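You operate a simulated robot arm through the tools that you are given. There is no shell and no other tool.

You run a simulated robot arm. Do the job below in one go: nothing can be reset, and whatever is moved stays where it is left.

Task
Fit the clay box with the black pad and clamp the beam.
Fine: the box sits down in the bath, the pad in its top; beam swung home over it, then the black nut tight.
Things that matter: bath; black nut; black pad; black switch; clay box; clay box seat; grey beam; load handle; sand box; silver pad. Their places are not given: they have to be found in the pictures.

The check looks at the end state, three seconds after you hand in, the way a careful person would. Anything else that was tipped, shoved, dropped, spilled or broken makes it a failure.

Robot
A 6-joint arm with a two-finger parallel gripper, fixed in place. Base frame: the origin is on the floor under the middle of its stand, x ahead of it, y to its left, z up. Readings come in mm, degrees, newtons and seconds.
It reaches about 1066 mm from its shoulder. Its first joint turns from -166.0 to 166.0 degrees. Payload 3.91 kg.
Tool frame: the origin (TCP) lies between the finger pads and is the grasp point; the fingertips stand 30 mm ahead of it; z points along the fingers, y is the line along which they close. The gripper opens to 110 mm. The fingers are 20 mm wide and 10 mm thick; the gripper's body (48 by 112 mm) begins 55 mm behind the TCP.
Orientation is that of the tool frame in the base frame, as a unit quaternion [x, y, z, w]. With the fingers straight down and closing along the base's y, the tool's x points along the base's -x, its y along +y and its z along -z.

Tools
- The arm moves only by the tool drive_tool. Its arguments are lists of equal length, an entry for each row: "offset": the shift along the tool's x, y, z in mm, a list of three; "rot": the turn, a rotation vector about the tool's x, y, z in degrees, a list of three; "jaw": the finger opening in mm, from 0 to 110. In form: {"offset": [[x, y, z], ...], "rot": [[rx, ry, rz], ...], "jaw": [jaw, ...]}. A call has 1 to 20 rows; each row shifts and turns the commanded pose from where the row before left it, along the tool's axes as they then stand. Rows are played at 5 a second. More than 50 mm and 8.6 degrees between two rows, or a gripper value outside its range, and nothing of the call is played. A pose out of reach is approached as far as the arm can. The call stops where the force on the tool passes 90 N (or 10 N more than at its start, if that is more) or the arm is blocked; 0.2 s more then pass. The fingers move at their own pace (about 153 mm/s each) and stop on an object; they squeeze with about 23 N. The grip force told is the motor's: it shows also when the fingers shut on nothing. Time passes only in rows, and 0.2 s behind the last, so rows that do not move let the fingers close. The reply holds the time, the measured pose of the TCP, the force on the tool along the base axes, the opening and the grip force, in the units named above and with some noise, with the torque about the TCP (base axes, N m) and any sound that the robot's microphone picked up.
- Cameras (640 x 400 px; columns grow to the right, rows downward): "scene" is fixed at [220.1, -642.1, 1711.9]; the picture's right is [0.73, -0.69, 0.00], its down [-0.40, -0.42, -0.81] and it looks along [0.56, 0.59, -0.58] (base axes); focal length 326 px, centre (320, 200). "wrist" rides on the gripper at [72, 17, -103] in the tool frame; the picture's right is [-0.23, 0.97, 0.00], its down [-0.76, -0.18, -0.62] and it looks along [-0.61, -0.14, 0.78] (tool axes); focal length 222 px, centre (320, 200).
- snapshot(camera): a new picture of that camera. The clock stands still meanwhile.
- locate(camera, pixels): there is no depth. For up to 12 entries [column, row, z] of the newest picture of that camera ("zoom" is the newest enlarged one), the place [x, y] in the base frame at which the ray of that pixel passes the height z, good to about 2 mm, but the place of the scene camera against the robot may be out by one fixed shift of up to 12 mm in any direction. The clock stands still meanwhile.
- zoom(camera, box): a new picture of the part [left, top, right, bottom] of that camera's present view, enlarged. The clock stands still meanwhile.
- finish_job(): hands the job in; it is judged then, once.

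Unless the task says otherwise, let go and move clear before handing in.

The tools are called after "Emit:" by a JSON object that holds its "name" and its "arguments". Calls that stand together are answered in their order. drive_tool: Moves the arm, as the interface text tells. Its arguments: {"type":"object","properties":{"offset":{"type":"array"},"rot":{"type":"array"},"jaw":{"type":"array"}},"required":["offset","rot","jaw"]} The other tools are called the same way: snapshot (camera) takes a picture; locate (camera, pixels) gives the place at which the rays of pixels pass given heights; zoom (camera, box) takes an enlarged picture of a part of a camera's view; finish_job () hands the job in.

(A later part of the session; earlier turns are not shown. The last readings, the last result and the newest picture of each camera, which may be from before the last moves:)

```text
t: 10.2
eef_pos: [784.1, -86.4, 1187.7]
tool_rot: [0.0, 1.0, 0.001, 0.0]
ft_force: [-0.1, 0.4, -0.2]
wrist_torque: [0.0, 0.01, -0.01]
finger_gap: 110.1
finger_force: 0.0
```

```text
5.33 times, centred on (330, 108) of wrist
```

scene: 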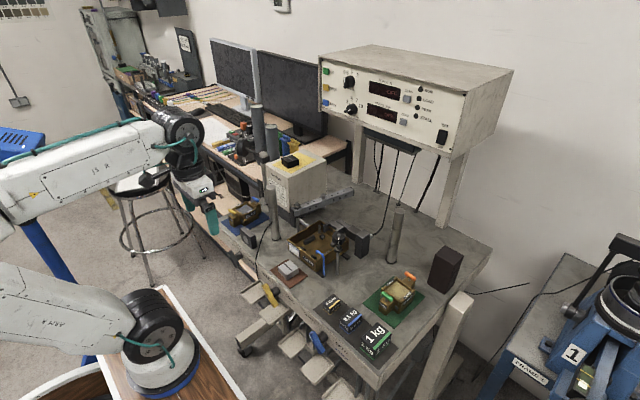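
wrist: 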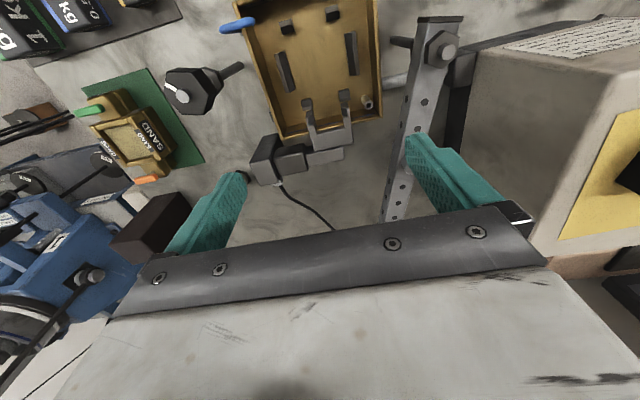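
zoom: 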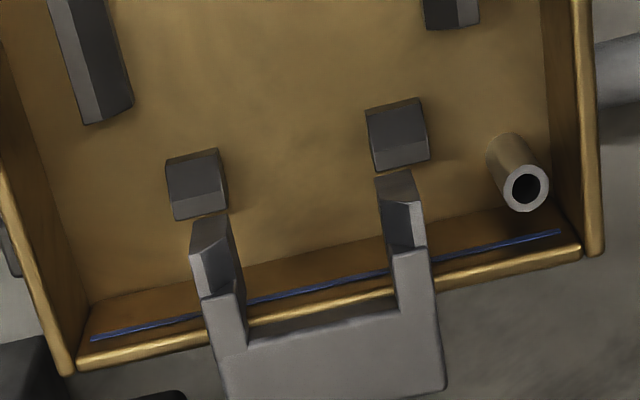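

Emit:
{"name": "locate", "arguments": {"camera": "zoom", "pixels": [[166, 160, 965], [217, 149, 965], [367, 110, 965], [419, 98, 965], [174, 220, 972], [227, 208, 972], [377, 170, 972], [429, 158, 972], [215, 348, 1000], [418, 302, 1000], [190, 245, 985], [380, 205, 985]]}}

Emit:
{"name": "locate", "arguments": {"camera": "wrist", "pixels": [[262, 7, 1000], [292.2, 138, 1000], [378.8, 117, 1000], [375, 5, 1000]]}}

```text
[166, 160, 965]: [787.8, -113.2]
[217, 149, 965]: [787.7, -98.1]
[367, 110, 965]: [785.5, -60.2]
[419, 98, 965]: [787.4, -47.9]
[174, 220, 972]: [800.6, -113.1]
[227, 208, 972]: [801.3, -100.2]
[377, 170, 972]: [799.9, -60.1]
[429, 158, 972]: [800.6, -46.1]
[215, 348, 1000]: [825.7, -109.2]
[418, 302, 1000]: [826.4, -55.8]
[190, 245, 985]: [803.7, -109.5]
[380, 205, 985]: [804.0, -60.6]
```

```text
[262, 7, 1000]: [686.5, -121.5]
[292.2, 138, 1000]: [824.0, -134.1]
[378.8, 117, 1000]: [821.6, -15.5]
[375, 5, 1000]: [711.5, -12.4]
```

The seat pocket is centred at about (750,−79.5), 75×75 mm and axis-aligned, so the ~67 mm box fits with the blue wing toward the fork. Next I'll check the box's top height by comparing scene rays with the wrist result.

Emit:
{"name": "locate", "arguments": {"camera": "scene", "pixels": [[242.1, 216.2, 980], [257.4, 207.5, 980], [232.6, 207.3, 980], [246.6, 200.8, 980], [242.1, 216.2, 995], [257.4, 207.5, 995], [232.6, 207.3, 995], [246.6, 200.8, 995]]}}

Emit:
{"name": "zoom", "arguments": {"camera": "scene", "box": [225, 190, 275, 230]}}

```text
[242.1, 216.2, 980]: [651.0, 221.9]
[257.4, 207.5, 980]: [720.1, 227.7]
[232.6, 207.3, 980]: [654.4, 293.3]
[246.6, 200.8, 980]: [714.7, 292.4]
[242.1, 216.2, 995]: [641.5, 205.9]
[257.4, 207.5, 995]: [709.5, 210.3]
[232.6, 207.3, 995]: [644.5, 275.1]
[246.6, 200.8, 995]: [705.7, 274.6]
```

```text
10.00 times, centred on (250, 210) of scene
```

zoom: 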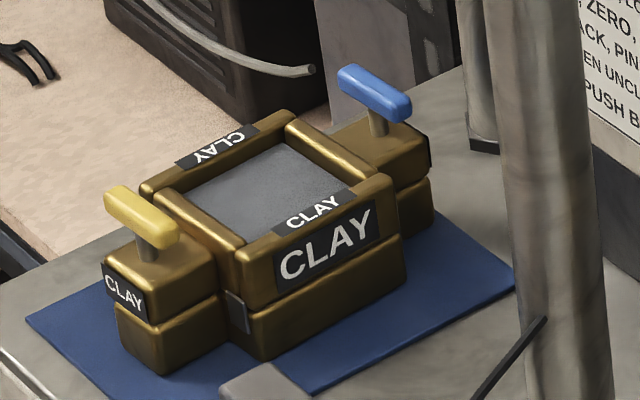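

Scene and wrist agree that the box top is near z≈994, which makes it ~47 mm tall and centred at (674.8,239.6). I'll rise, travel over it, turn the tool −3.4° and stop just above the grasp height.

Emit:
{"name": "drive_tool", "arguments": {"offset": [[0, 0, -45], [0, 5, -15], [15.6, 46, 0], [15.6, 46, 0], [15.6, 46, 0], [15.6, 46, 0], [15.6, 46, 0], [15.6, 46, 0], [15.7, 45, 0], [0, 0, 45], [0, 0, 45], [0, 0, 45], [0, 0, 0]], "rot": [[0, 0, 0], [0, 0, 0], [0, 0, 0], [0, 0, 0], [0, 0, 0], [0, 0, 0], [0, 0, 0], [0, 0, -1.7], [0, 0, -1.7], [0, 0, 0], [0, 0, 0], [0, 0, 0], [0, 0, 0]], "jaw": [110, 110, 110, 110, 110, 110, 110, 110, 110, 110, 110, 110, 110]}}

Emit:
{"name": "snapshot", "arguments": {"camera": "wrist"}}

Emit:
{"name": "snapshot", "arguments": {"camera": "scene"}}

```text
t: 13.0
eef_pos: [674.1, 241.3, 1114.2]
tool_rot: [-0.03, 1.0, 0.001, 0.001]
ft_force: [0.1, -0.3, 0.2]
wrist_torque: [-0.02, -0.02, 0.03]
finger_gap: 110.1
finger_force: 0.0
```

```text
taken
```

wrist: 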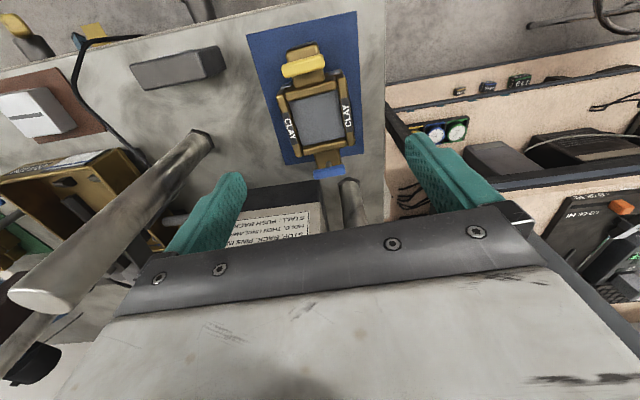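

```text
taken
```

scene: 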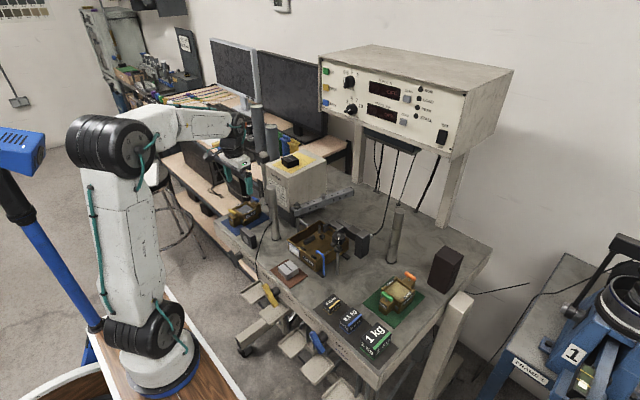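

The tool turned the right way and the scene looks clear. I'll remeasure the box from this nearer view.

Emit:
{"name": "zoom", "arguments": {"camera": "wrist", "box": [260, 30, 380, 180]}}

Emit:
{"name": "zoom", "arguments": {"camera": "scene", "box": [210, 120, 310, 230]}}

```text
2.67 times, centred on (320, 105) of wrist
```

zoom: 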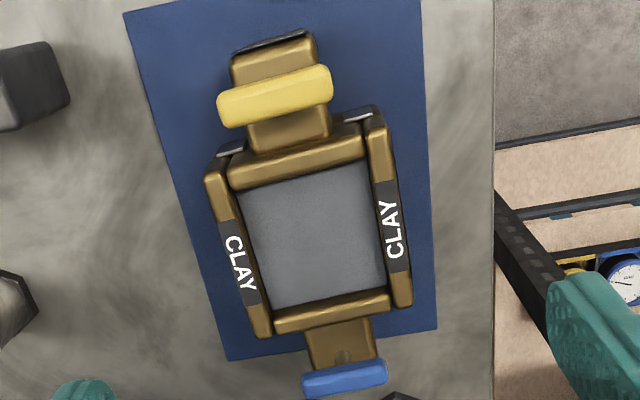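

```text
3.64 times, centred on (260, 175) of scene
```

zoom: 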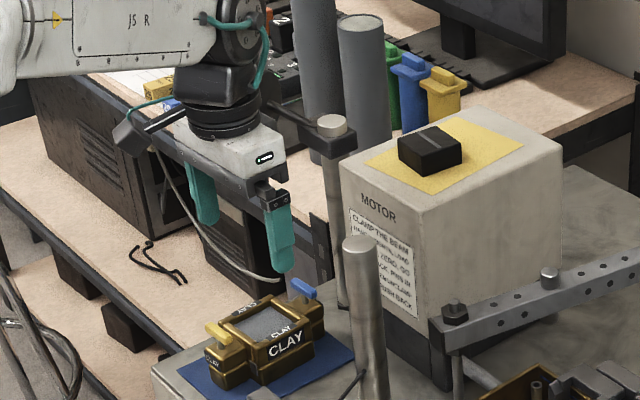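

Emit:
{"name": "locate", "arguments": {"camera": "wrist", "pixels": [[276.9, 95, 994], [296.8, 156.4, 994], [343.6, 76, 994], [354.5, 143.6, 994], [276.9, 95, 985], [296.8, 156.4, 985], [343.6, 76, 985], [354.5, 143.6, 985]]}}

```text
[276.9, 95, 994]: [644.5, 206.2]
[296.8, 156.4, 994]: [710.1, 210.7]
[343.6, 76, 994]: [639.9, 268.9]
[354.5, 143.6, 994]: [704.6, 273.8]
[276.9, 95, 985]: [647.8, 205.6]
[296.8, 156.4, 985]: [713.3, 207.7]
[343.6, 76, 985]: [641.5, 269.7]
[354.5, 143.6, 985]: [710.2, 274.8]
```

The box centre is confirmed at (674.8,239.9), turned about +4.2°. I'll descend to TCP z≈1002, putting the fingertips ~22 mm below the rail tops, and close.

Emit:
{"name": "drive_tool", "arguments": {"offset": [[-0.7, -1.5, 40], [0, 0, 40], [0, 0, 32], [0, 0, 0], [0, 0, 0], [0, 0, 0], [0, 0, 0]], "rot": [[0, 0, -0.8], [0, 0, 0], [0, 0, 0], [0, 0, 0], [0, 0, 0], [0, 0, 0], [0, 0, 0]], "jaw": [110, 110, 110, 110, 60, 55, 55]}}

Emit:
{"name": "snapshot", "arguments": {"camera": "scene"}}

Emit:
{"name": "zoom", "arguments": {"camera": "scene", "box": [210, 170, 290, 235]}}

```text
t: 14.6
eef_pos: [674.0, 238.9, 1001.6]
tool_rot: [-0.036, 0.999, 0.0, 0.001]
ft_force: [-1.0, 0.0, 1.1]
wrist_torque: [0.0, -0.22, 0.06]
finger_gap: 68.1
finger_force: 23.2
```

```text
taken
```

scene: 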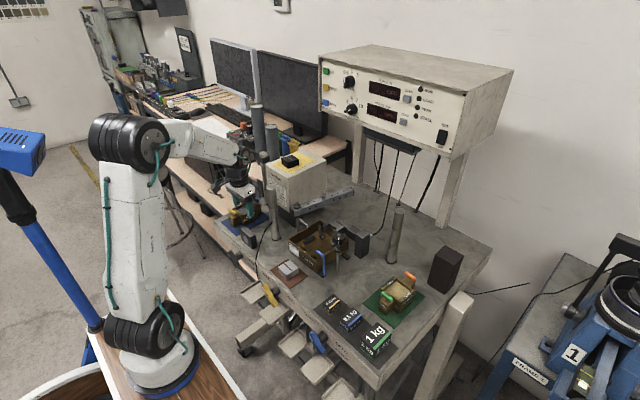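

```text
6.15 times, centred on (250, 202) of scene
```

zoom: 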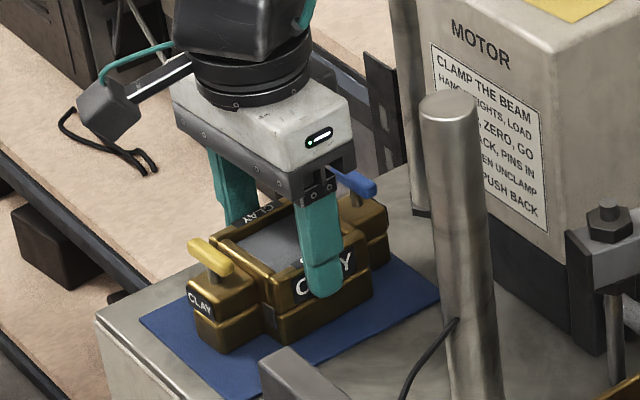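

The fingers stopped at 68.1 mm with 23 N, so they have the box by its rails. I'll lift 40 mm and check that both halves come up together.

Emit:
{"name": "drive_tool", "arguments": {"offset": [[0, 0, -10], [0, 0, -15], [0, 0, -15], [0, 0, 0]], "rot": [[0, 0, 0], [0, 0, 0], [0, 0, 0], [0, 0, 0]], "jaw": [55, 55, 55, 55]}}

Emit:
{"name": "zoom", "arguments": {"camera": "scene", "box": [210, 170, 290, 235]}}

Emit:
{"name": "snapshot", "arguments": {"camera": "wrist"}}

```text
t: 15.6
eef_pos: [672.6, 238.1, 1042.3]
tool_rot: [-0.036, 0.999, 0.001, 0.0]
ft_force: [0.0, 0.1, 0.5]
wrist_torque: [0.02, -0.03, 0.02]
finger_gap: 55.0
finger_force: 0.1
```

```text
6.15 times, centred on (250, 202) of scene
```

zoom: 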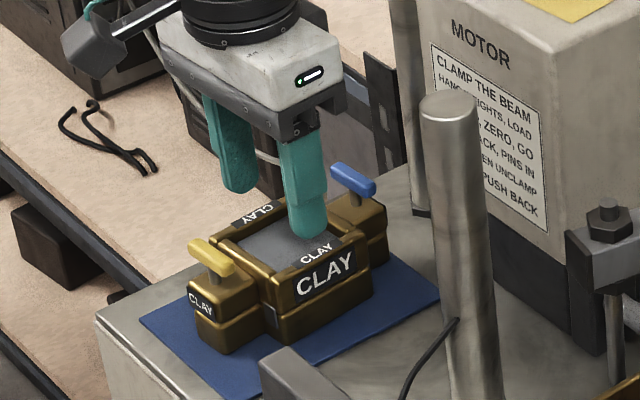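

```text
taken
```

wrist: 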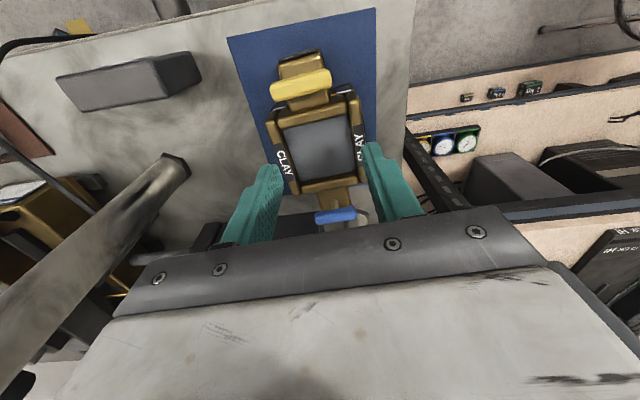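

The grip slipped: the opening is now 55.0 mm with no force, and the box is still on its mat looking undisturbed. I'll go back down a bit deeper, let the squeeze settle longer, and lift very slowly while watching the force.

Emit:
{"name": "drive_tool", "arguments": {"offset": [[0, 0, 0], [0, 0, 0], [0, 0, 0]], "rot": [[0, 0, 0], [0, 0, 0], [0, 0, 0]], "jaw": [110, 110, 110]}}

Emit:
{"name": "snapshot", "arguments": {"camera": "wrist"}}

Emit:
{"name": "zoom", "arguments": {"camera": "wrist", "box": [230, 30, 410, 240]}}

Emit:
{"name": "zoom", "arguments": {"camera": "scene", "box": [225, 190, 275, 230]}}

```text
t: 16.4
eef_pos: [672.9, 237.6, 1041.1]
tool_rot: [-0.036, 0.999, 0.0, 0.0]
ft_force: [-0.9, -1.0, 0.4]
wrist_torque: [0.0, 0.0, 0.0]
finger_gap: 110.0
finger_force: 0.0
```

```text
taken
```

wrist: 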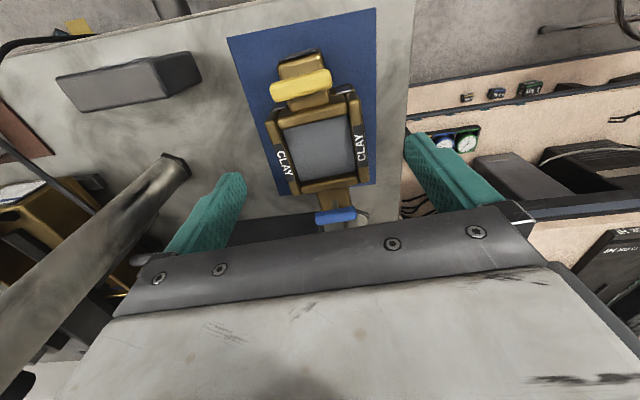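

```text
1.90 times, centred on (320, 135) of wrist
```

zoom: 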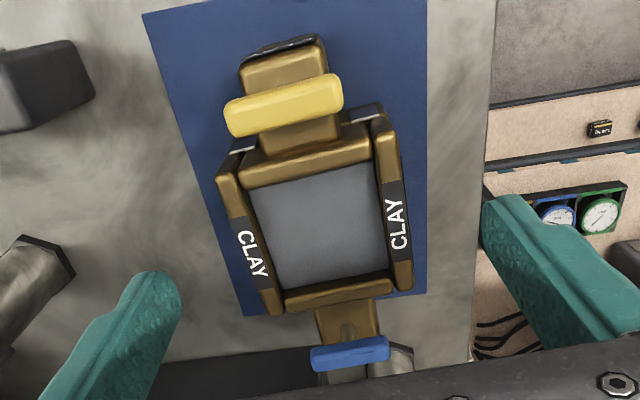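

```text
10.00 times, centred on (250, 210) of scene
```

zoom: 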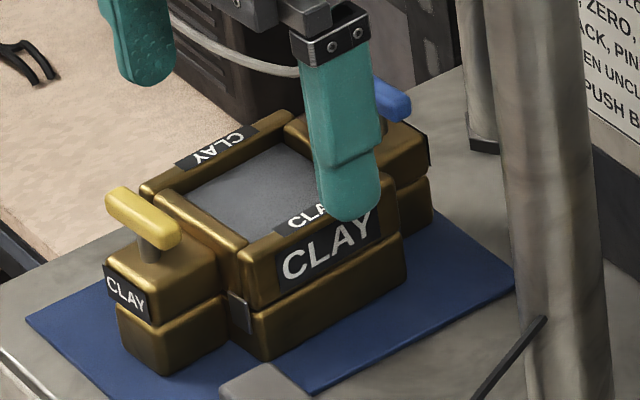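

The box hasn't moved. I'll re-grip about 10 mm deeper (TCP z≈992), settle longer, then lift only 4 mm and read the force.

Emit:
{"name": "drive_tool", "arguments": {"offset": [[-1.5, 1.5, 25], [0, 0, 24], [0, 0, 0], [0, 0, 0], [0, 0, 0], [0, 0, 0], [0, 0, 0], [0, 0, 0], [0, 0, -2], [0, 0, -2], [0, 0, 0]], "rot": [[0, 0, 0], [0, 0, 0], [0, 0, 0], [0, 0, 0], [0, 0, 0], [0, 0, 0], [0, 0, 0], [0, 0, 0], [0, 0, 0], [0, 0, 0], [0, 0, 0]], "jaw": [110, 110, 110, 0, 0, 0, 0, 0, 0, 0, 0]}}

Emit:
{"name": "zoom", "arguments": {"camera": "scene", "box": [225, 190, 275, 230]}}

```text
t: 18.8
eef_pos: [674.6, 239.0, 997.8]
tool_rot: [-0.037, 0.999, 0.0, 0.001]
ft_force: [-0.6, -0.5, -7.4]
wrist_torque: [-0.02, 0.03, -0.01]
finger_gap: 68.3
finger_force: 22.6
```

```text
10.00 times, centred on (250, 210) of scene
```

zoom: 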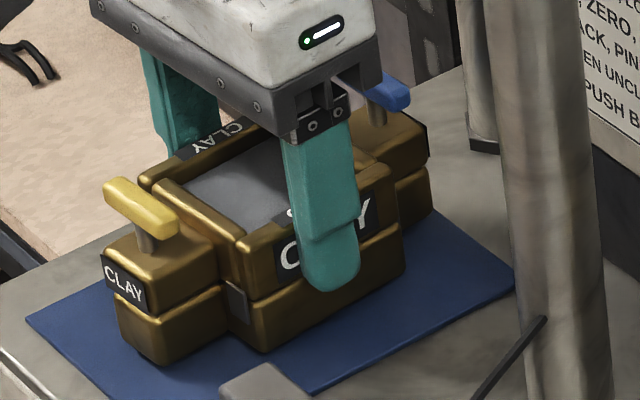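

The force reads −7.4 N (about 0.75 kg), so the box seems to be carried now. I'll lift another few mm slowly and recheck.

Emit:
{"name": "drive_tool", "arguments": {"offset": [[0, 0, -3], [0, 0, -3], [0, 0, -4], [0, 0, 0]], "rot": [[0, 0, 0], [0, 0, 0], [0, 0, 0], [0, 0, 0]], "jaw": [0, 0, 0, 0]}}

Emit:
{"name": "zoom", "arguments": {"camera": "scene", "box": [225, 190, 275, 230]}}

```text
t: 19.8
eef_pos: [674.4, 239.1, 1007.8]
tool_rot: [-0.036, 0.999, 0.0, 0.001]
ft_force: [0.1, -1.1, -7.0]
wrist_torque: [0.01, 0.01, 0.01]
finger_gap: 68.1
finger_force: 22.8
```

```text
10.00 times, centred on (250, 210) of scene
```

zoom: 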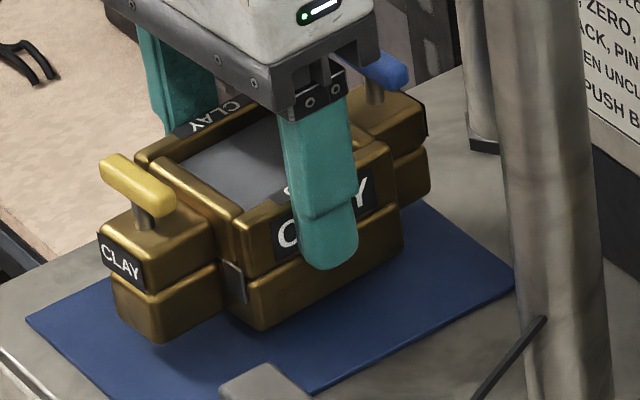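

Both halves are up and the load is steady at −7 N, so the grip is holding. I'll raise gently to z≈1230 to pass over the posts.

Emit:
{"name": "drive_tool", "arguments": {"offset": [[0, 0, -5], [0, 0, -10], [0, 0, -15], [0, 0, -20], [0, 0, -25], [0, 0, -25], [0, 0, -25], [0, 0, -25], [0, 0, -25], [0, 0, -20], [0, 0, -15], [0, 0, -10], [0, 0, -4], [0, 0, 0]], "rot": [[0, 0, 0], [0, 0, 0], [0, 0, 0], [0, 0, 0], [0, 0, 0], [0, 0, 0], [0, 0, 0], [0, 0, 0], [0, 0, 0], [0, 0, 0], [0, 0, 0], [0, 0, 0], [0, 0, 0], [0, 0, 0]], "jaw": [0, 0, 0, 0, 0, 0, 0, 0, 0, 0, 0, 0, 0, 0]}}

Emit:
{"name": "snapshot", "arguments": {"camera": "scene"}}

Emit:
{"name": "snapshot", "arguments": {"camera": "wrist"}}

```text
t: 22.8
eef_pos: [676.0, 240.7, 1231.3]
tool_rot: [-0.036, 0.999, 0.0, 0.001]
ft_force: [0.4, 0.3, -6.9]
wrist_torque: [-0.04, 0.05, 0.01]
finger_gap: 68.0
finger_force: 23.4
```

```text
taken
```

scene: 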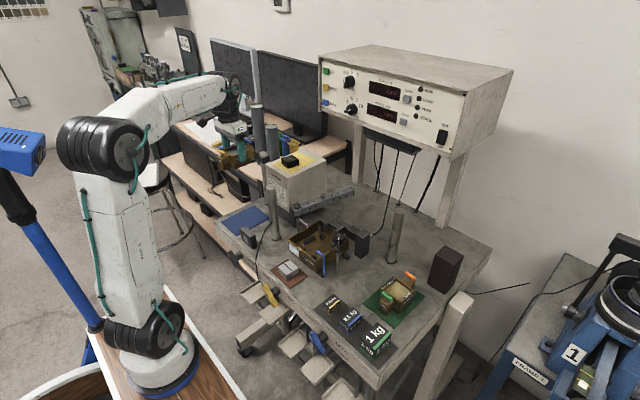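

```text
taken
```

wrist: 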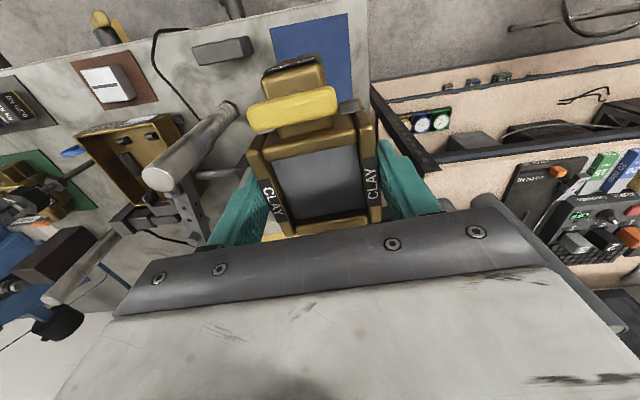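

The box is held firmly (68.0 mm, −6.9 N). I'll square the tool and carry the box over to above the bath seat at (750,−79.5).

Emit:
{"name": "drive_tool", "arguments": {"offset": [[0, 0, 0], [-2, -10, 0], [-5, -20, 0], [-8, -35, 0], [-10, -45, 0], [-11, -45, 0], [-11, -45, 0], [-10, -45, 0], [-8, -35, 0], [-5, -20, 0], [-3, -15, 0], [-1, -5, 0], [0, 0, 0]], "rot": [[0, 0, 1.1], [0, 0, 1.5], [0, 0, 1.5], [0, 0, 0], [0, 0, 0], [0, 0, 0], [0, 0, 0], [0, 0, 0], [0, 0, 0], [0, 0, 0], [0, 0, 0], [0, 0, 0], [0, 0, 0]], "jaw": [0, 0, 0, 0, 0, 0, 0, 0, 0, 0, 0, 0, 0]}}

Emit:
{"name": "snapshot", "arguments": {"camera": "wrist"}}

Emit:
{"name": "snapshot", "arguments": {"camera": "scene"}}

```text
t: 25.6
eef_pos: [748.8, -80.7, 1231.6]
tool_rot: [-0.001, 1.0, 0.001, 0.001]
ft_force: [-0.5, -0.3, -6.9]
wrist_torque: [0.04, 0.04, 0.03]
finger_gap: 67.9
finger_force: 23.1
```

```text
taken
```

wrist: 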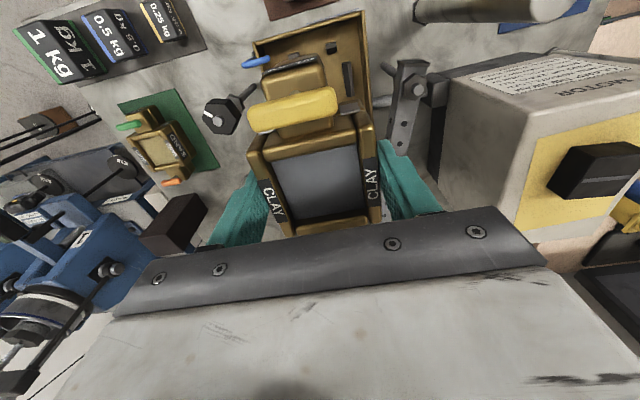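

```text
taken
```

scene: 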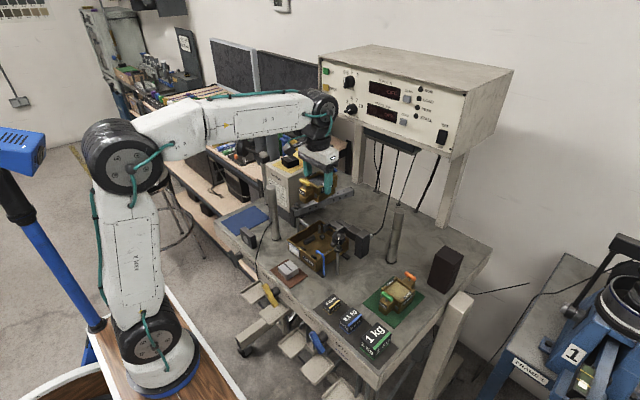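

The box hangs over the bath. Before descending I'll check clearance to the blue hose hook at about (258,62) and the fork.

Emit:
{"name": "zoom", "arguments": {"camera": "wrist", "box": [200, 0, 420, 140]}}

Emit:
{"name": "locate", "arguments": {"camera": "wrist", "pixels": [[270.5, 58, 1015], [270.5, 58, 1025], [270.5, 58, 1035], [243, 65, 1020], [258, 41, 1000], [364.5, 12.5, 1000]]}}

Emit:
{"name": "zoom", "arguments": {"camera": "scene", "box": [280, 140, 380, 280]}}

```text
2.86 times, centred on (310, 70) of wrist
```

zoom: 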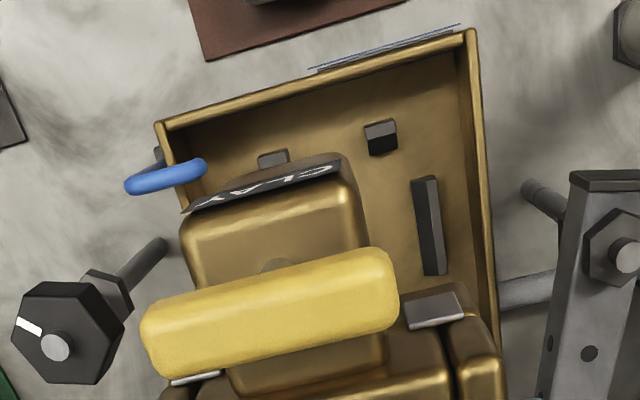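

```text
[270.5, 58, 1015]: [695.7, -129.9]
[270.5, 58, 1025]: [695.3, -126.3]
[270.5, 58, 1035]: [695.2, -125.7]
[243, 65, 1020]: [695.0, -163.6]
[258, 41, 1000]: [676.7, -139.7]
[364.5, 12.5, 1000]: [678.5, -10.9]
```

```text
2.86 times, centred on (330, 210) of scene
```

zoom: 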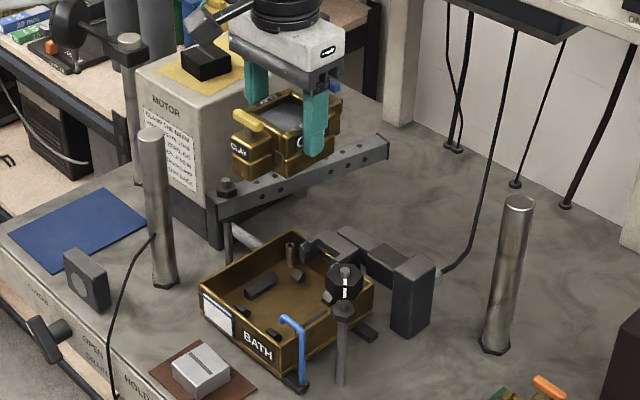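

Emit:
{"name": "locate", "arguments": {"camera": "wrist", "pixels": [[342.2, 64.8, 965], [346.7, 96.2, 965], [327.5, 55, 965], [336.9, 52.5, 965]]}}

```text
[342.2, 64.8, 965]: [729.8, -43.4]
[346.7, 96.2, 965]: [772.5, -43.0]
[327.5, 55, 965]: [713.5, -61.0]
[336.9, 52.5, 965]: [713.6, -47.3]
```

The hook tip (~(695,−127)) is well clear and the seat is confirmed at about (750,−80). I'll lower to just above the bath rim and look again.

Emit:
{"name": "drive_tool", "arguments": {"offset": [[0, 0, 8], [0, 0, 16], [0, 0, 25], [0, 0, 30], [0, 0, 30], [0, 0, 25], [0, 0, 20], [0, 0, 12], [0, 0, 6], [0, 0, 0]], "rot": [[0, 0, 0], [0, 0, 0], [0, 0, 0], [0, 0, 0], [0, 0, 0], [0, 0, 0], [0, 0, 0], [0, 0, 0], [0, 0, 0], [0, 0, 0]], "jaw": [0, 0, 0, 0, 0, 0, 0, 0, 0, 0]}}

Emit:
{"name": "zoom", "arguments": {"camera": "scene", "box": [280, 190, 370, 275]}}

Emit:
{"name": "snapshot", "arguments": {"camera": "wrist"}}

```text
t: 27.8
eef_pos: [752.1, -81.6, 1059.9]
tool_rot: [0.0, 1.0, 0.0, 0.001]
ft_force: [-0.1, 0.4, -6.5]
wrist_torque: [0.01, 0.04, 0.02]
finger_gap: 68.0
finger_force: 22.6
```

```text
4.71 times, centred on (325, 232) of scene
```

zoom: 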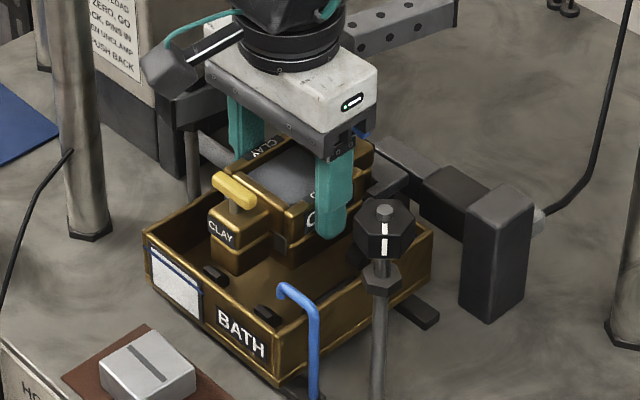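

```text
taken
```

wrist: 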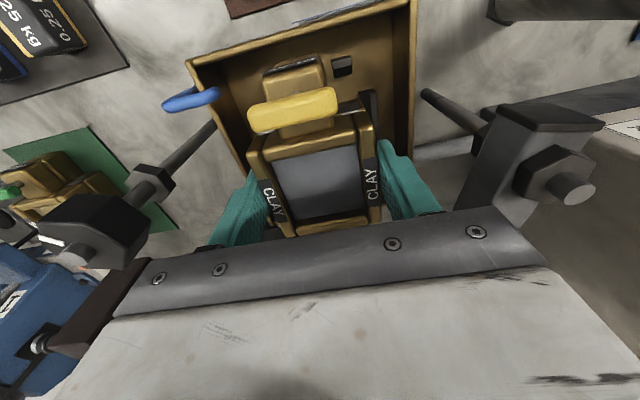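

Emit:
{"name": "drive_tool", "arguments": {"offset": [[0, 0, 0]], "rot": [[0, 0, 0]], "jaw": [0]}}

Emit:
{"name": "drive_tool", "arguments": {"offset": [[0, 0, 0]], "rot": [[0, 0, 0]], "jaw": [0]}}

Emit:
{"name": "drive_tool", "arguments": {"offset": [[0, 0, 0]], "rot": [[0, 0, 0]], "jaw": [0]}}

Emit:
{"name": "zoom", "arguments": {"camera": "wrist", "box": [200, 0, 440, 150]}}

```text
t: 28.2
eef_pos: [750.7, -80.7, 1058.6]
tool_rot: [-0.001, 1.0, 0.001, 0.001]
ft_force: [-0.3, 0.2, -7.1]
wrist_torque: [0.03, 0.02, 0.03]
finger_gap: 67.8
finger_force: 22.5
```

```text
t: 28.6
eef_pos: [750.4, -80.9, 1058.2]
tool_rot: [-0.001, 1.0, 0.0, 0.001]
ft_force: [-0.8, 0.0, -7.5]
wrist_torque: [0.0, 0.01, 0.0]
finger_gap: 68.1
finger_force: 23.6
```

```text
t: 29.0
eef_pos: [750.2, -80.9, 1059.0]
tool_rot: [0.0, 1.0, 0.001, 0.002]
ft_force: [0.5, 1.0, -7.0]
wrist_torque: [0.04, 0.0, 0.02]
finger_gap: 68.0
finger_force: 23.5
```

```text
2.67 times, centred on (320, 75) of wrist
```

zoom: 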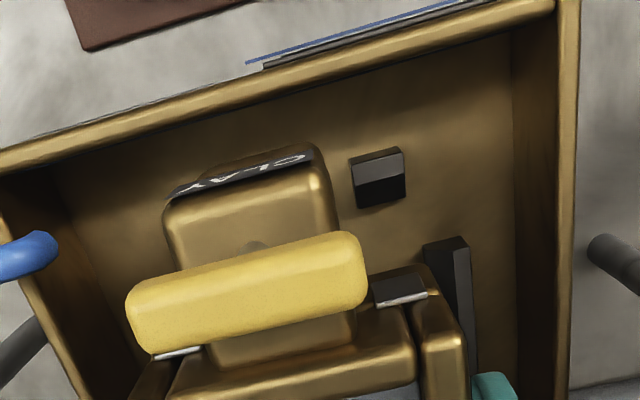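

Emit:
{"name": "locate", "arguments": {"camera": "zoom", "pixels": [[357, 208, 962], [406, 194, 962], [350, 158, 974], [401, 147, 974], [425, 243, 974], [467, 236, 974], [466, 365, 962], [52, 160, 962], [512, 38, 962]]}}

```text
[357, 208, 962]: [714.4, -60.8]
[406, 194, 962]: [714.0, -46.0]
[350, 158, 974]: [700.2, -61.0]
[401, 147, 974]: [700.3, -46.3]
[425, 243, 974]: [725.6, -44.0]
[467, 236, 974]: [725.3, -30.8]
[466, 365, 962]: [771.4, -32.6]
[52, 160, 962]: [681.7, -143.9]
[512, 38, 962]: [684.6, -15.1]
```

The seat is centred near (750,−80) and the box is lined up. I'll nudge +0.8 mm in y and lower in stages, watching the force.

Emit:
{"name": "drive_tool", "arguments": {"offset": [[0, 0.8, 6], [0, 0, 8], [0, 0, 8], [0, 0, 6], [0, 0, 3], [0, 0, 0]], "rot": [[0, 0, 0], [0, 0, 0], [0, 0, 0], [0, 0, 0], [0, 0, 0], [0, 0, 0]], "jaw": [0, 0, 0, 0, 0, 0]}}

Emit:
{"name": "zoom", "arguments": {"camera": "scene", "box": [280, 190, 370, 275]}}

Emit:
{"name": "zoom", "arguments": {"camera": "wrist", "box": [200, 0, 440, 150]}}

```text
t: 30.4
eef_pos: [750.5, -79.8, 1030.0]
tool_rot: [-0.001, 1.0, 0.0, 0.002]
ft_force: [4.4, -0.6, 15.9]
wrist_torque: [-0.11, -0.11, -0.27]
finger_gap: 67.8
finger_force: 22.6
```

```text
4.71 times, centred on (325, 232) of scene
```

zoom: 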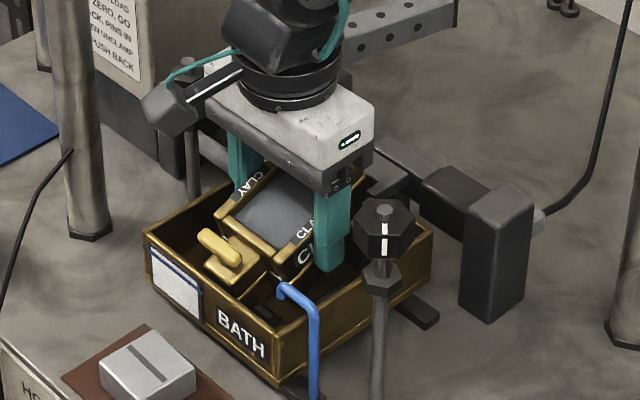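

```text
2.67 times, centred on (320, 75) of wrist
```

zoom: 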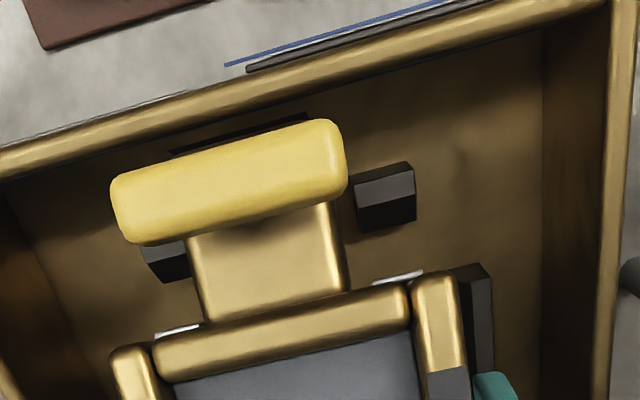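

The force jumped to +16 N and the box pitched: the blue end caught on something near the fork while the yellow end dropped. I'll raise back out and inspect.

Emit:
{"name": "drive_tool", "arguments": {"offset": [[0, 0, -4], [0, 0, -8], [0, 0, -10], [0, 0, -12], [0, 0, -12], [0, 0, 0]], "rot": [[0, 0, 0], [0, 0, 0], [0, 0, 0], [0, 0, 0], [0, 0, 0], [0, 0, 0]], "jaw": [0, 0, 0, 0, 0, 0]}}

Emit:
{"name": "zoom", "arguments": {"camera": "scene", "box": [280, 190, 370, 275]}}

Emit:
{"name": "snapshot", "arguments": {"camera": "wrist"}}

```text
t: 31.8
eef_pos: [751.1, -79.8, 1074.7]
tool_rot: [-0.002, 1.0, 0.002, 0.001]
ft_force: [-0.1, -0.7, -6.9]
wrist_torque: [0.0, 0.04, -0.01]
finger_gap: 67.5
finger_force: 23.3
```

```text
4.71 times, centred on (325, 232) of scene
```

zoom: 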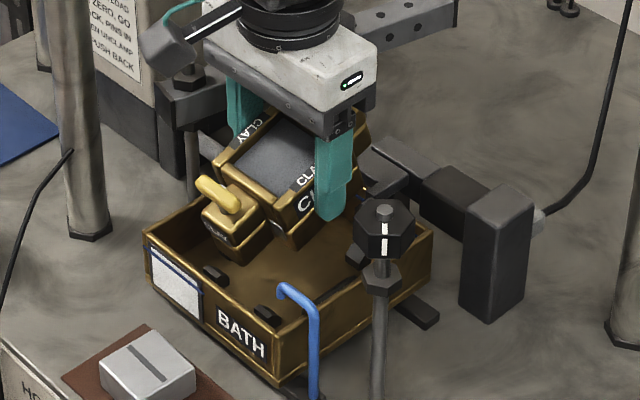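

```text
taken
```

wrist: 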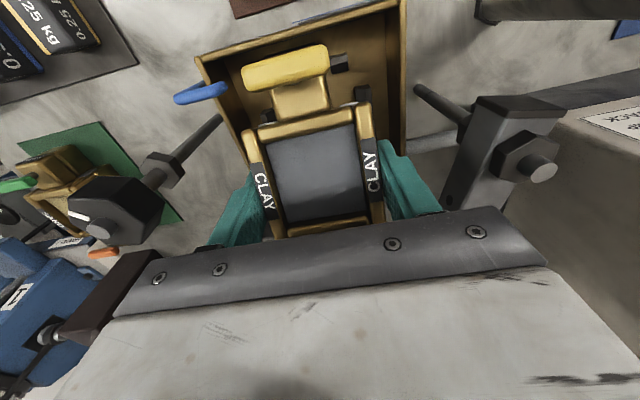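

The box is now pitched about 17° in the grip because its far (+x, blue) end landed on something around z≈1000, probably the fork. I'll zoom in to measure the fork before trying again.

Emit:
{"name": "zoom", "arguments": {"camera": "scene", "box": [325, 215, 385, 255]}}

Emit:
{"name": "locate", "arguments": {"camera": "scene", "pixels": [[329.6, 224.7, 1000], [329.6, 224.7, 1020], [329.6, 224.7, 1040]]}}

```text
10.00 times, centred on (355, 235) of scene
```

zoom: 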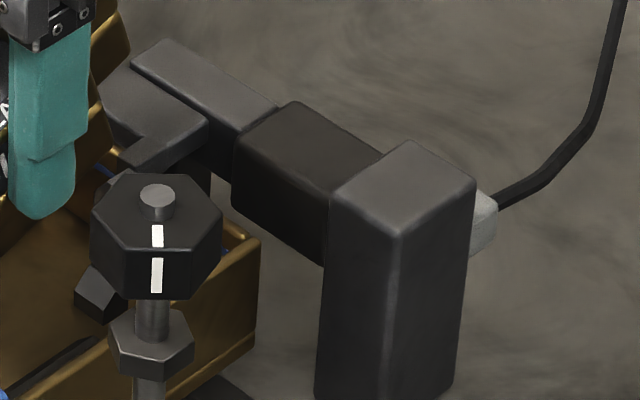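

```text
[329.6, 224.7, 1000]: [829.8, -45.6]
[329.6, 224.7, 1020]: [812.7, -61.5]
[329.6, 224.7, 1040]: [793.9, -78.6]
```

Emit:
{"name": "locate", "arguments": {"camera": "scene", "pixels": [[261, 203.7, 988], [260.5, 208, 970], [228.3, 215.2, 988], [232.7, 219, 988], [250, 197, 988]]}}

Emit:
{"name": "zoom", "arguments": {"camera": "wrist", "box": [180, 0, 460, 240]}}

```text
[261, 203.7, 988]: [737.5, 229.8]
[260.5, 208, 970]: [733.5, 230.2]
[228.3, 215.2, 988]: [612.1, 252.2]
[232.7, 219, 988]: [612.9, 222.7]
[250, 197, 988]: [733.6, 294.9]
```

```text
1.67 times, centred on (320, 120) of wrist
```

zoom: 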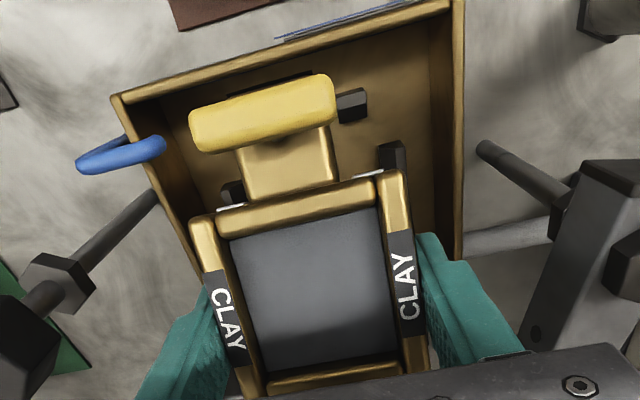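

The wing landed on top of the fork, whose top is near z≈1014. I'll take the box back to its blue mat, press it level, and then study the fork properly before trying again.

Emit:
{"name": "drive_tool", "arguments": {"offset": [[0, 0, -5], [0, 0, -12], [0, 0, -20], [0, 0, -25], [0, 0, -25], [0, 0, -25], [0, 0, -20], [0, 0, -15], [0, 0, -8], [0, 0, 0]], "rot": [[0, 0, 0], [0, 0, 0], [0, 0, 0], [0, 0, 0], [0, 0, 0], [0, 0, 0], [0, 0, 0], [0, 0, 0], [0, 0, 0], [0, 0, 0]], "jaw": [0, 0, 0, 0, 0, 0, 0, 0, 0, 0]}}

Emit:
{"name": "drive_tool", "arguments": {"offset": [[1, 8, 0], [4, 18, 0], [7, 32, 0], [10, 42, 0], [11, 44, 0], [11, 44, 0], [11, 44, 0], [10, 38, 0], [6, 26, 0], [3, 14, 0], [2, 6, 0], [0, 0, 0]], "rot": [[0, 0, 0], [0, 0, 0], [0, 0, 0], [0, 0, 0], [0, 0, 0], [0, 0, 0], [0, 0, 0], [0, 0, 0], [0, 0, 0], [0, 0, 0], [0, 0, 0], [0, 0, 0]], "jaw": [0, 0, 0, 0, 0, 0, 0, 0, 0, 0, 0, 0]}}

Emit:
{"name": "snapshot", "arguments": {"camera": "scene"}}

Emit:
{"name": "zoom", "arguments": {"camera": "scene", "box": [285, 210, 365, 270]}}

Emit:
{"name": "zoom", "arguments": {"camera": "scene", "box": [200, 100, 300, 220]}}

```text
t: 34.0
eef_pos: [749.4, -79.7, 1228.3]
tool_rot: [-0.001, 1.0, 0.001, 0.001]
ft_force: [0.2, -0.6, -7.8]
wrist_torque: [0.01, -0.01, 0.0]
finger_gap: 67.8
finger_force: 23.0
```

```text
t: 36.6
eef_pos: [675.1, 235.8, 1228.5]
tool_rot: [-0.001, 1.0, 0.0, 0.0]
ft_force: [0.1, -0.4, -7.0]
wrist_torque: [0.02, -0.02, 0.01]
finger_gap: 68.0
finger_force: 23.0
```

```text
taken
```

scene: 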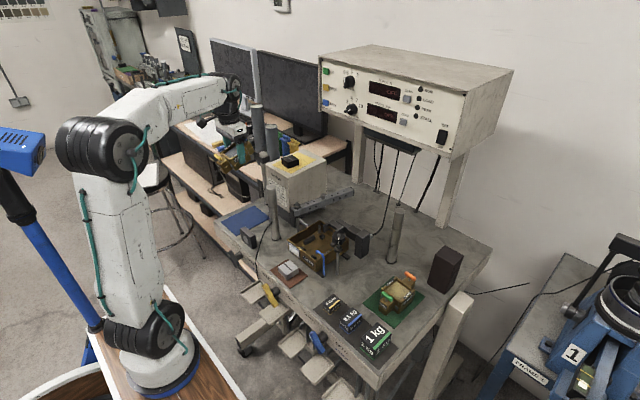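

```text
6.67 times, centred on (325, 240) of scene
```

zoom: 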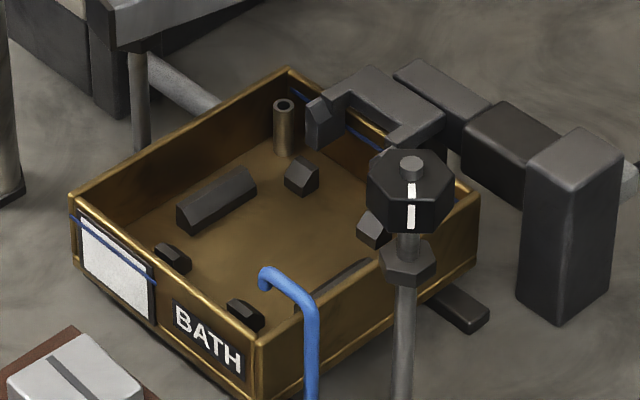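

```text
3.33 times, centred on (250, 160) of scene
```

zoom: 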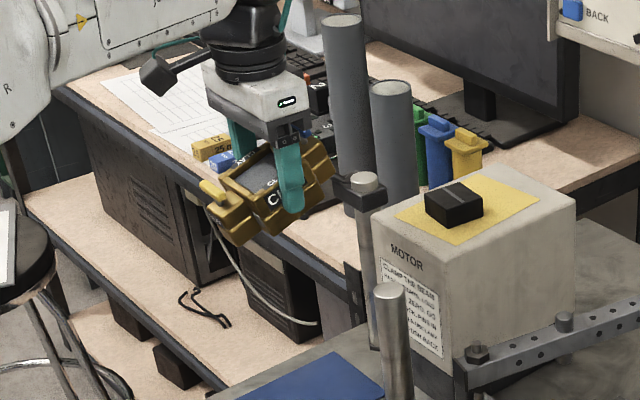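

The bath and surroundings are undisturbed; the box hangs tilted at about 20°. I'll lower it over the mat, first to just above contact.

Emit:
{"name": "drive_tool", "arguments": {"offset": [[0, 0, 8], [0, 0, 18], [0, 0, 28], [0, 0, 32], [0, 0, 32], [0, 0, 30], [0, 0, 25], [0, 0, 18], [0, 0, 8], [0, 0, 4], [0, 0, 0]], "rot": [[0, 0, 0], [0, 0, 0], [0, 0, 0], [0, 0, 0], [0, 0, 0], [0, 0, 0], [0, 0, 0], [0, 0, 0], [0, 0, 0], [0, 0, 0], [0, 0, 0]], "jaw": [0, 0, 0, 0, 0, 0, 0, 0, 0, 0, 0]}}

Emit:
{"name": "zoom", "arguments": {"camera": "scene", "box": [220, 170, 290, 235]}}

```text
t: 39.0
eef_pos: [673.1, 235.5, 1025.7]
tool_rot: [-0.001, 1.0, -0.001, 0.0]
ft_force: [0.2, 0.3, -7.8]
wrist_torque: [0.01, 0.02, 0.02]
finger_gap: 68.1
finger_force: 23.0
```

```text
6.15 times, centred on (255, 202) of scene
```

zoom: 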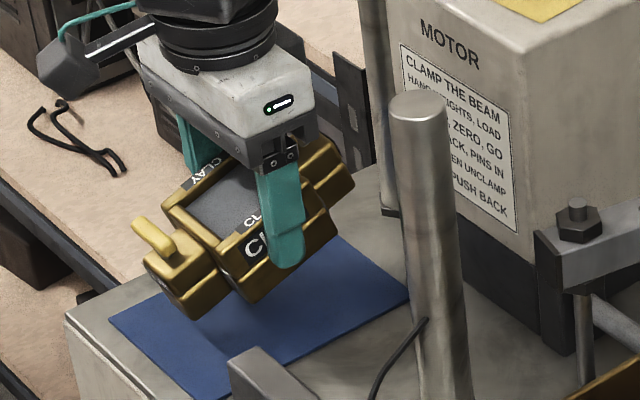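

Emit:
{"name": "drive_tool", "arguments": {"offset": [[0, 0, 4], [0, 0, 4], [0, 0, 4], [0, 0, 4], [0, 0, 4], [0, 0, 4], [0, 0, 3], [0, 0, 0]], "rot": [[0, 0, 0], [0, 0, 0], [0, 0, 0], [0, 0, 0], [0, 0, 0], [0, 0, 0], [0, 0, 0], [0, 0, 0]], "jaw": [0, 0, 0, 0, 0, 0, 0, 0]}}

Emit:
{"name": "zoom", "arguments": {"camera": "scene", "box": [220, 170, 290, 235]}}

```text
t: 40.8
eef_pos: [674.9, 235.1, 998.5]
tool_rot: [-0.001, 1.0, 0.001, 0.001]
ft_force: [9.1, -0.3, 8.5]
wrist_torque: [-0.07, 0.32, 0.03]
finger_gap: 67.7
finger_force: 22.9
```

```text
6.15 times, centred on (255, 202) of scene
```

zoom: 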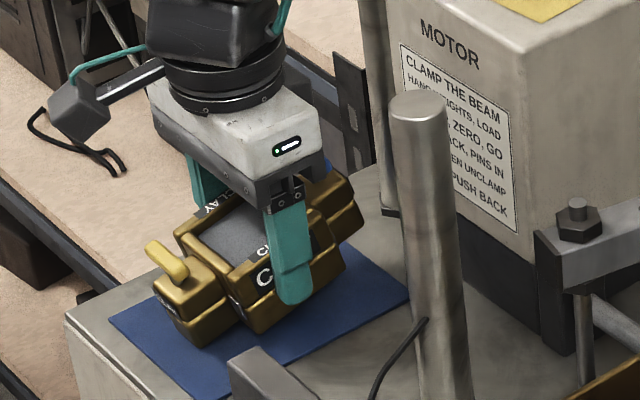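

The yellow end is on the mat and the box is rotating back toward level with only about 15 N. I'll continue pressing down in small steps.

Emit:
{"name": "drive_tool", "arguments": {"offset": [[0, 0, 2], [0, 0, 2], [0, 0, 2], [0, 0, 0]], "rot": [[0, 0, 0], [0, 0, 0], [0, 0, 0], [0, 0, 0]], "jaw": [0, 0, 0, 0]}}

Emit:
{"name": "zoom", "arguments": {"camera": "scene", "box": [220, 170, 290, 235]}}

```text
t: 41.8
eef_pos: [673.9, 235.5, 993.8]
tool_rot: [-0.001, 1.0, 0.0, 0.001]
ft_force: [9.4, -1.8, 6.7]
wrist_torque: [-0.17, 0.39, 0.14]
finger_gap: 68.0
finger_force: 22.8
```

```text
6.15 times, centred on (255, 202) of scene
```

zoom: 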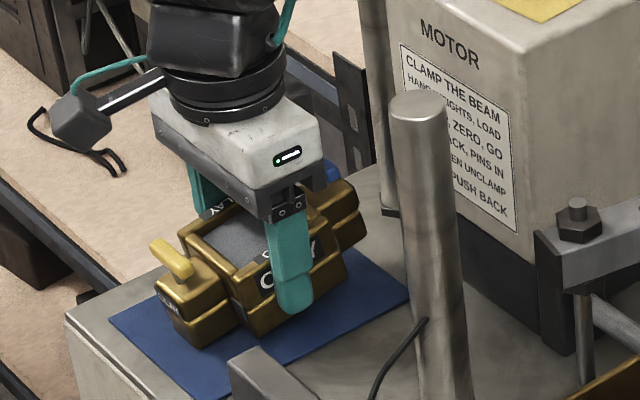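

Emit:
{"name": "drive_tool", "arguments": {"offset": [[0, 0, 2], [0, 0, 2], [0, 0, 2], [0, 0, 0]], "rot": [[0, 0, 0], [0, 0, 0], [0, 0, 0], [0, 0, 0]], "jaw": [0, 0, 0, 0]}}

Emit:
{"name": "zoom", "arguments": {"camera": "scene", "box": [220, 170, 290, 235]}}

```text
t: 42.8
eef_pos: [674.1, 236.5, 986.7]
tool_rot: [-0.002, 1.0, 0.0, 0.001]
ft_force: [5.4, -7.5, 7.1]
wrist_torque: [-0.42, 0.58, 0.41]
finger_gap: 67.9
finger_force: 22.7
```

```text
6.15 times, centred on (255, 202) of scene
```

zoom: 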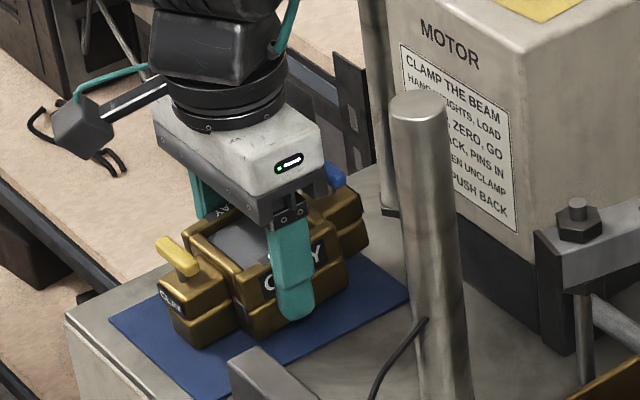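

It's nearly level now. I'll go two more mm, then open the fingers to let the box settle on the mat.

Emit:
{"name": "drive_tool", "arguments": {"offset": [[0, 0, 1], [0, 0, 1], [0, 0, 0], [0, 0, 0], [0, 0, 0], [0, 0, 0]], "rot": [[0, 0, 0], [0, 0, 0], [0, 0, 0], [0, 0, 0], [0, 0, 0], [0, 0, 0]], "jaw": [0, 0, 0, 72, 110, 110]}}

Emit:
{"name": "zoom", "arguments": {"camera": "scene", "box": [220, 170, 290, 235]}}

Emit:
{"name": "snapshot", "arguments": {"camera": "wrist"}}

```text
t: 44.2
eef_pos: [674.5, 237.8, 986.5]
tool_rot: [-0.001, 1.0, 0.0, 0.001]
ft_force: [-0.6, -0.4, -0.1]
wrist_torque: [0.0, 0.03, 0.03]
finger_gap: 110.1
finger_force: 0.1
```

```text
6.15 times, centred on (255, 202) of scene
```

zoom: 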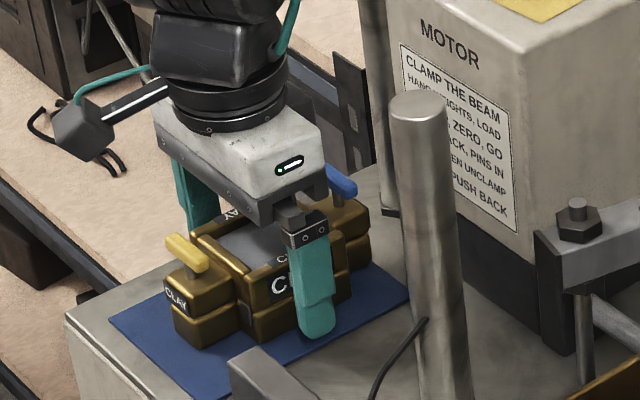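

```text
taken
```

wrist: 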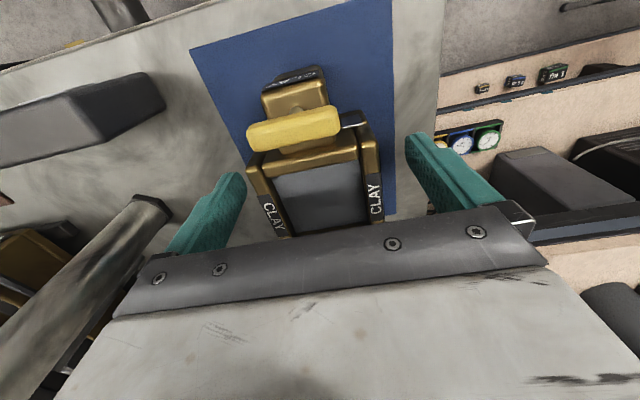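

The box is flat on its mat again. I'll raise up and view the fork from straight above with strong zooms, which show real detail.

Emit:
{"name": "drive_tool", "arguments": {"offset": [[0, 0, -20], [0, 0, -40], [0, 0, -45], [0, 0, -45], [0, 0, -45], [0, 0, -45], [0, 0, 0]], "rot": [[0, 0, 0], [0, 0, 0], [0, 0, 0], [0, 0, 0], [0, 0, 0], [0, 0, 0], [0, 0, 0]], "jaw": [110, 110, 110, 110, 110, 110, 110]}}

Emit:
{"name": "drive_tool", "arguments": {"offset": [[-22, -42, 0], [-22, -42, 0], [-22, -42, 0], [-22, -42, 0], [-22, -42, 0], [-22, -42, 0], [-22, -42, 0], [-20, -38, 0], [0, 0, 35], [0, 0, 0]], "rot": [[0, 0, 0], [0, 0, 0], [0, 0, 0], [0, 0, 0], [0, 0, 0], [0, 0, 0], [0, 0, 0], [0, 0, 0], [0, 0, 0], [0, 0, 0]], "jaw": [110, 110, 110, 110, 110, 110, 110, 110, 110, 110]}}

Emit:
{"name": "snapshot", "arguments": {"camera": "wrist"}}

```text
t: 45.8
eef_pos: [673.5, 235.3, 1225.0]
tool_rot: [-0.001, 1.0, 0.001, 0.001]
ft_force: [0.3, 0.6, -0.1]
wrist_torque: [0.0, -0.01, 0.02]
finger_gap: 109.8
finger_force: 0.1
```

```text
t: 48.0
eef_pos: [848.6, -95.2, 1191.1]
tool_rot: [0.0, 1.0, 0.002, 0.001]
ft_force: [0.1, -0.9, 0.3]
wrist_torque: [0.02, 0.01, -0.02]
finger_gap: 110.0
finger_force: 0.1
```

```text
taken
```

wrist: 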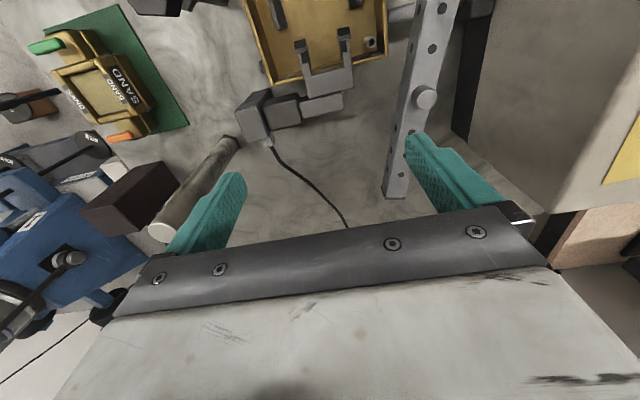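

Emit:
{"name": "zoom", "arguments": {"camera": "wrist", "box": [280, 10, 390, 100]}}

Emit:
{"name": "zoom", "arguments": {"camera": "wrist", "box": [285, 20, 365, 80]}}

```text
4.44 times, centred on (335, 55) of wrist
```

zoom: 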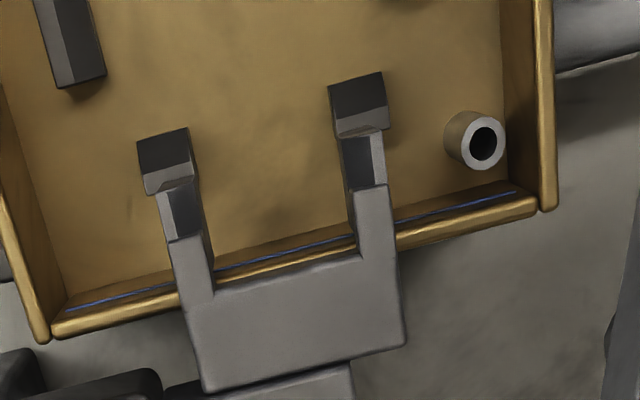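

```text
6.67 times, centred on (325, 50) of wrist
```

zoom: 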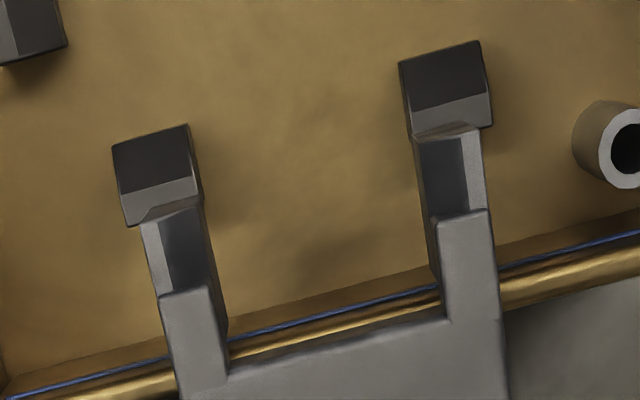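

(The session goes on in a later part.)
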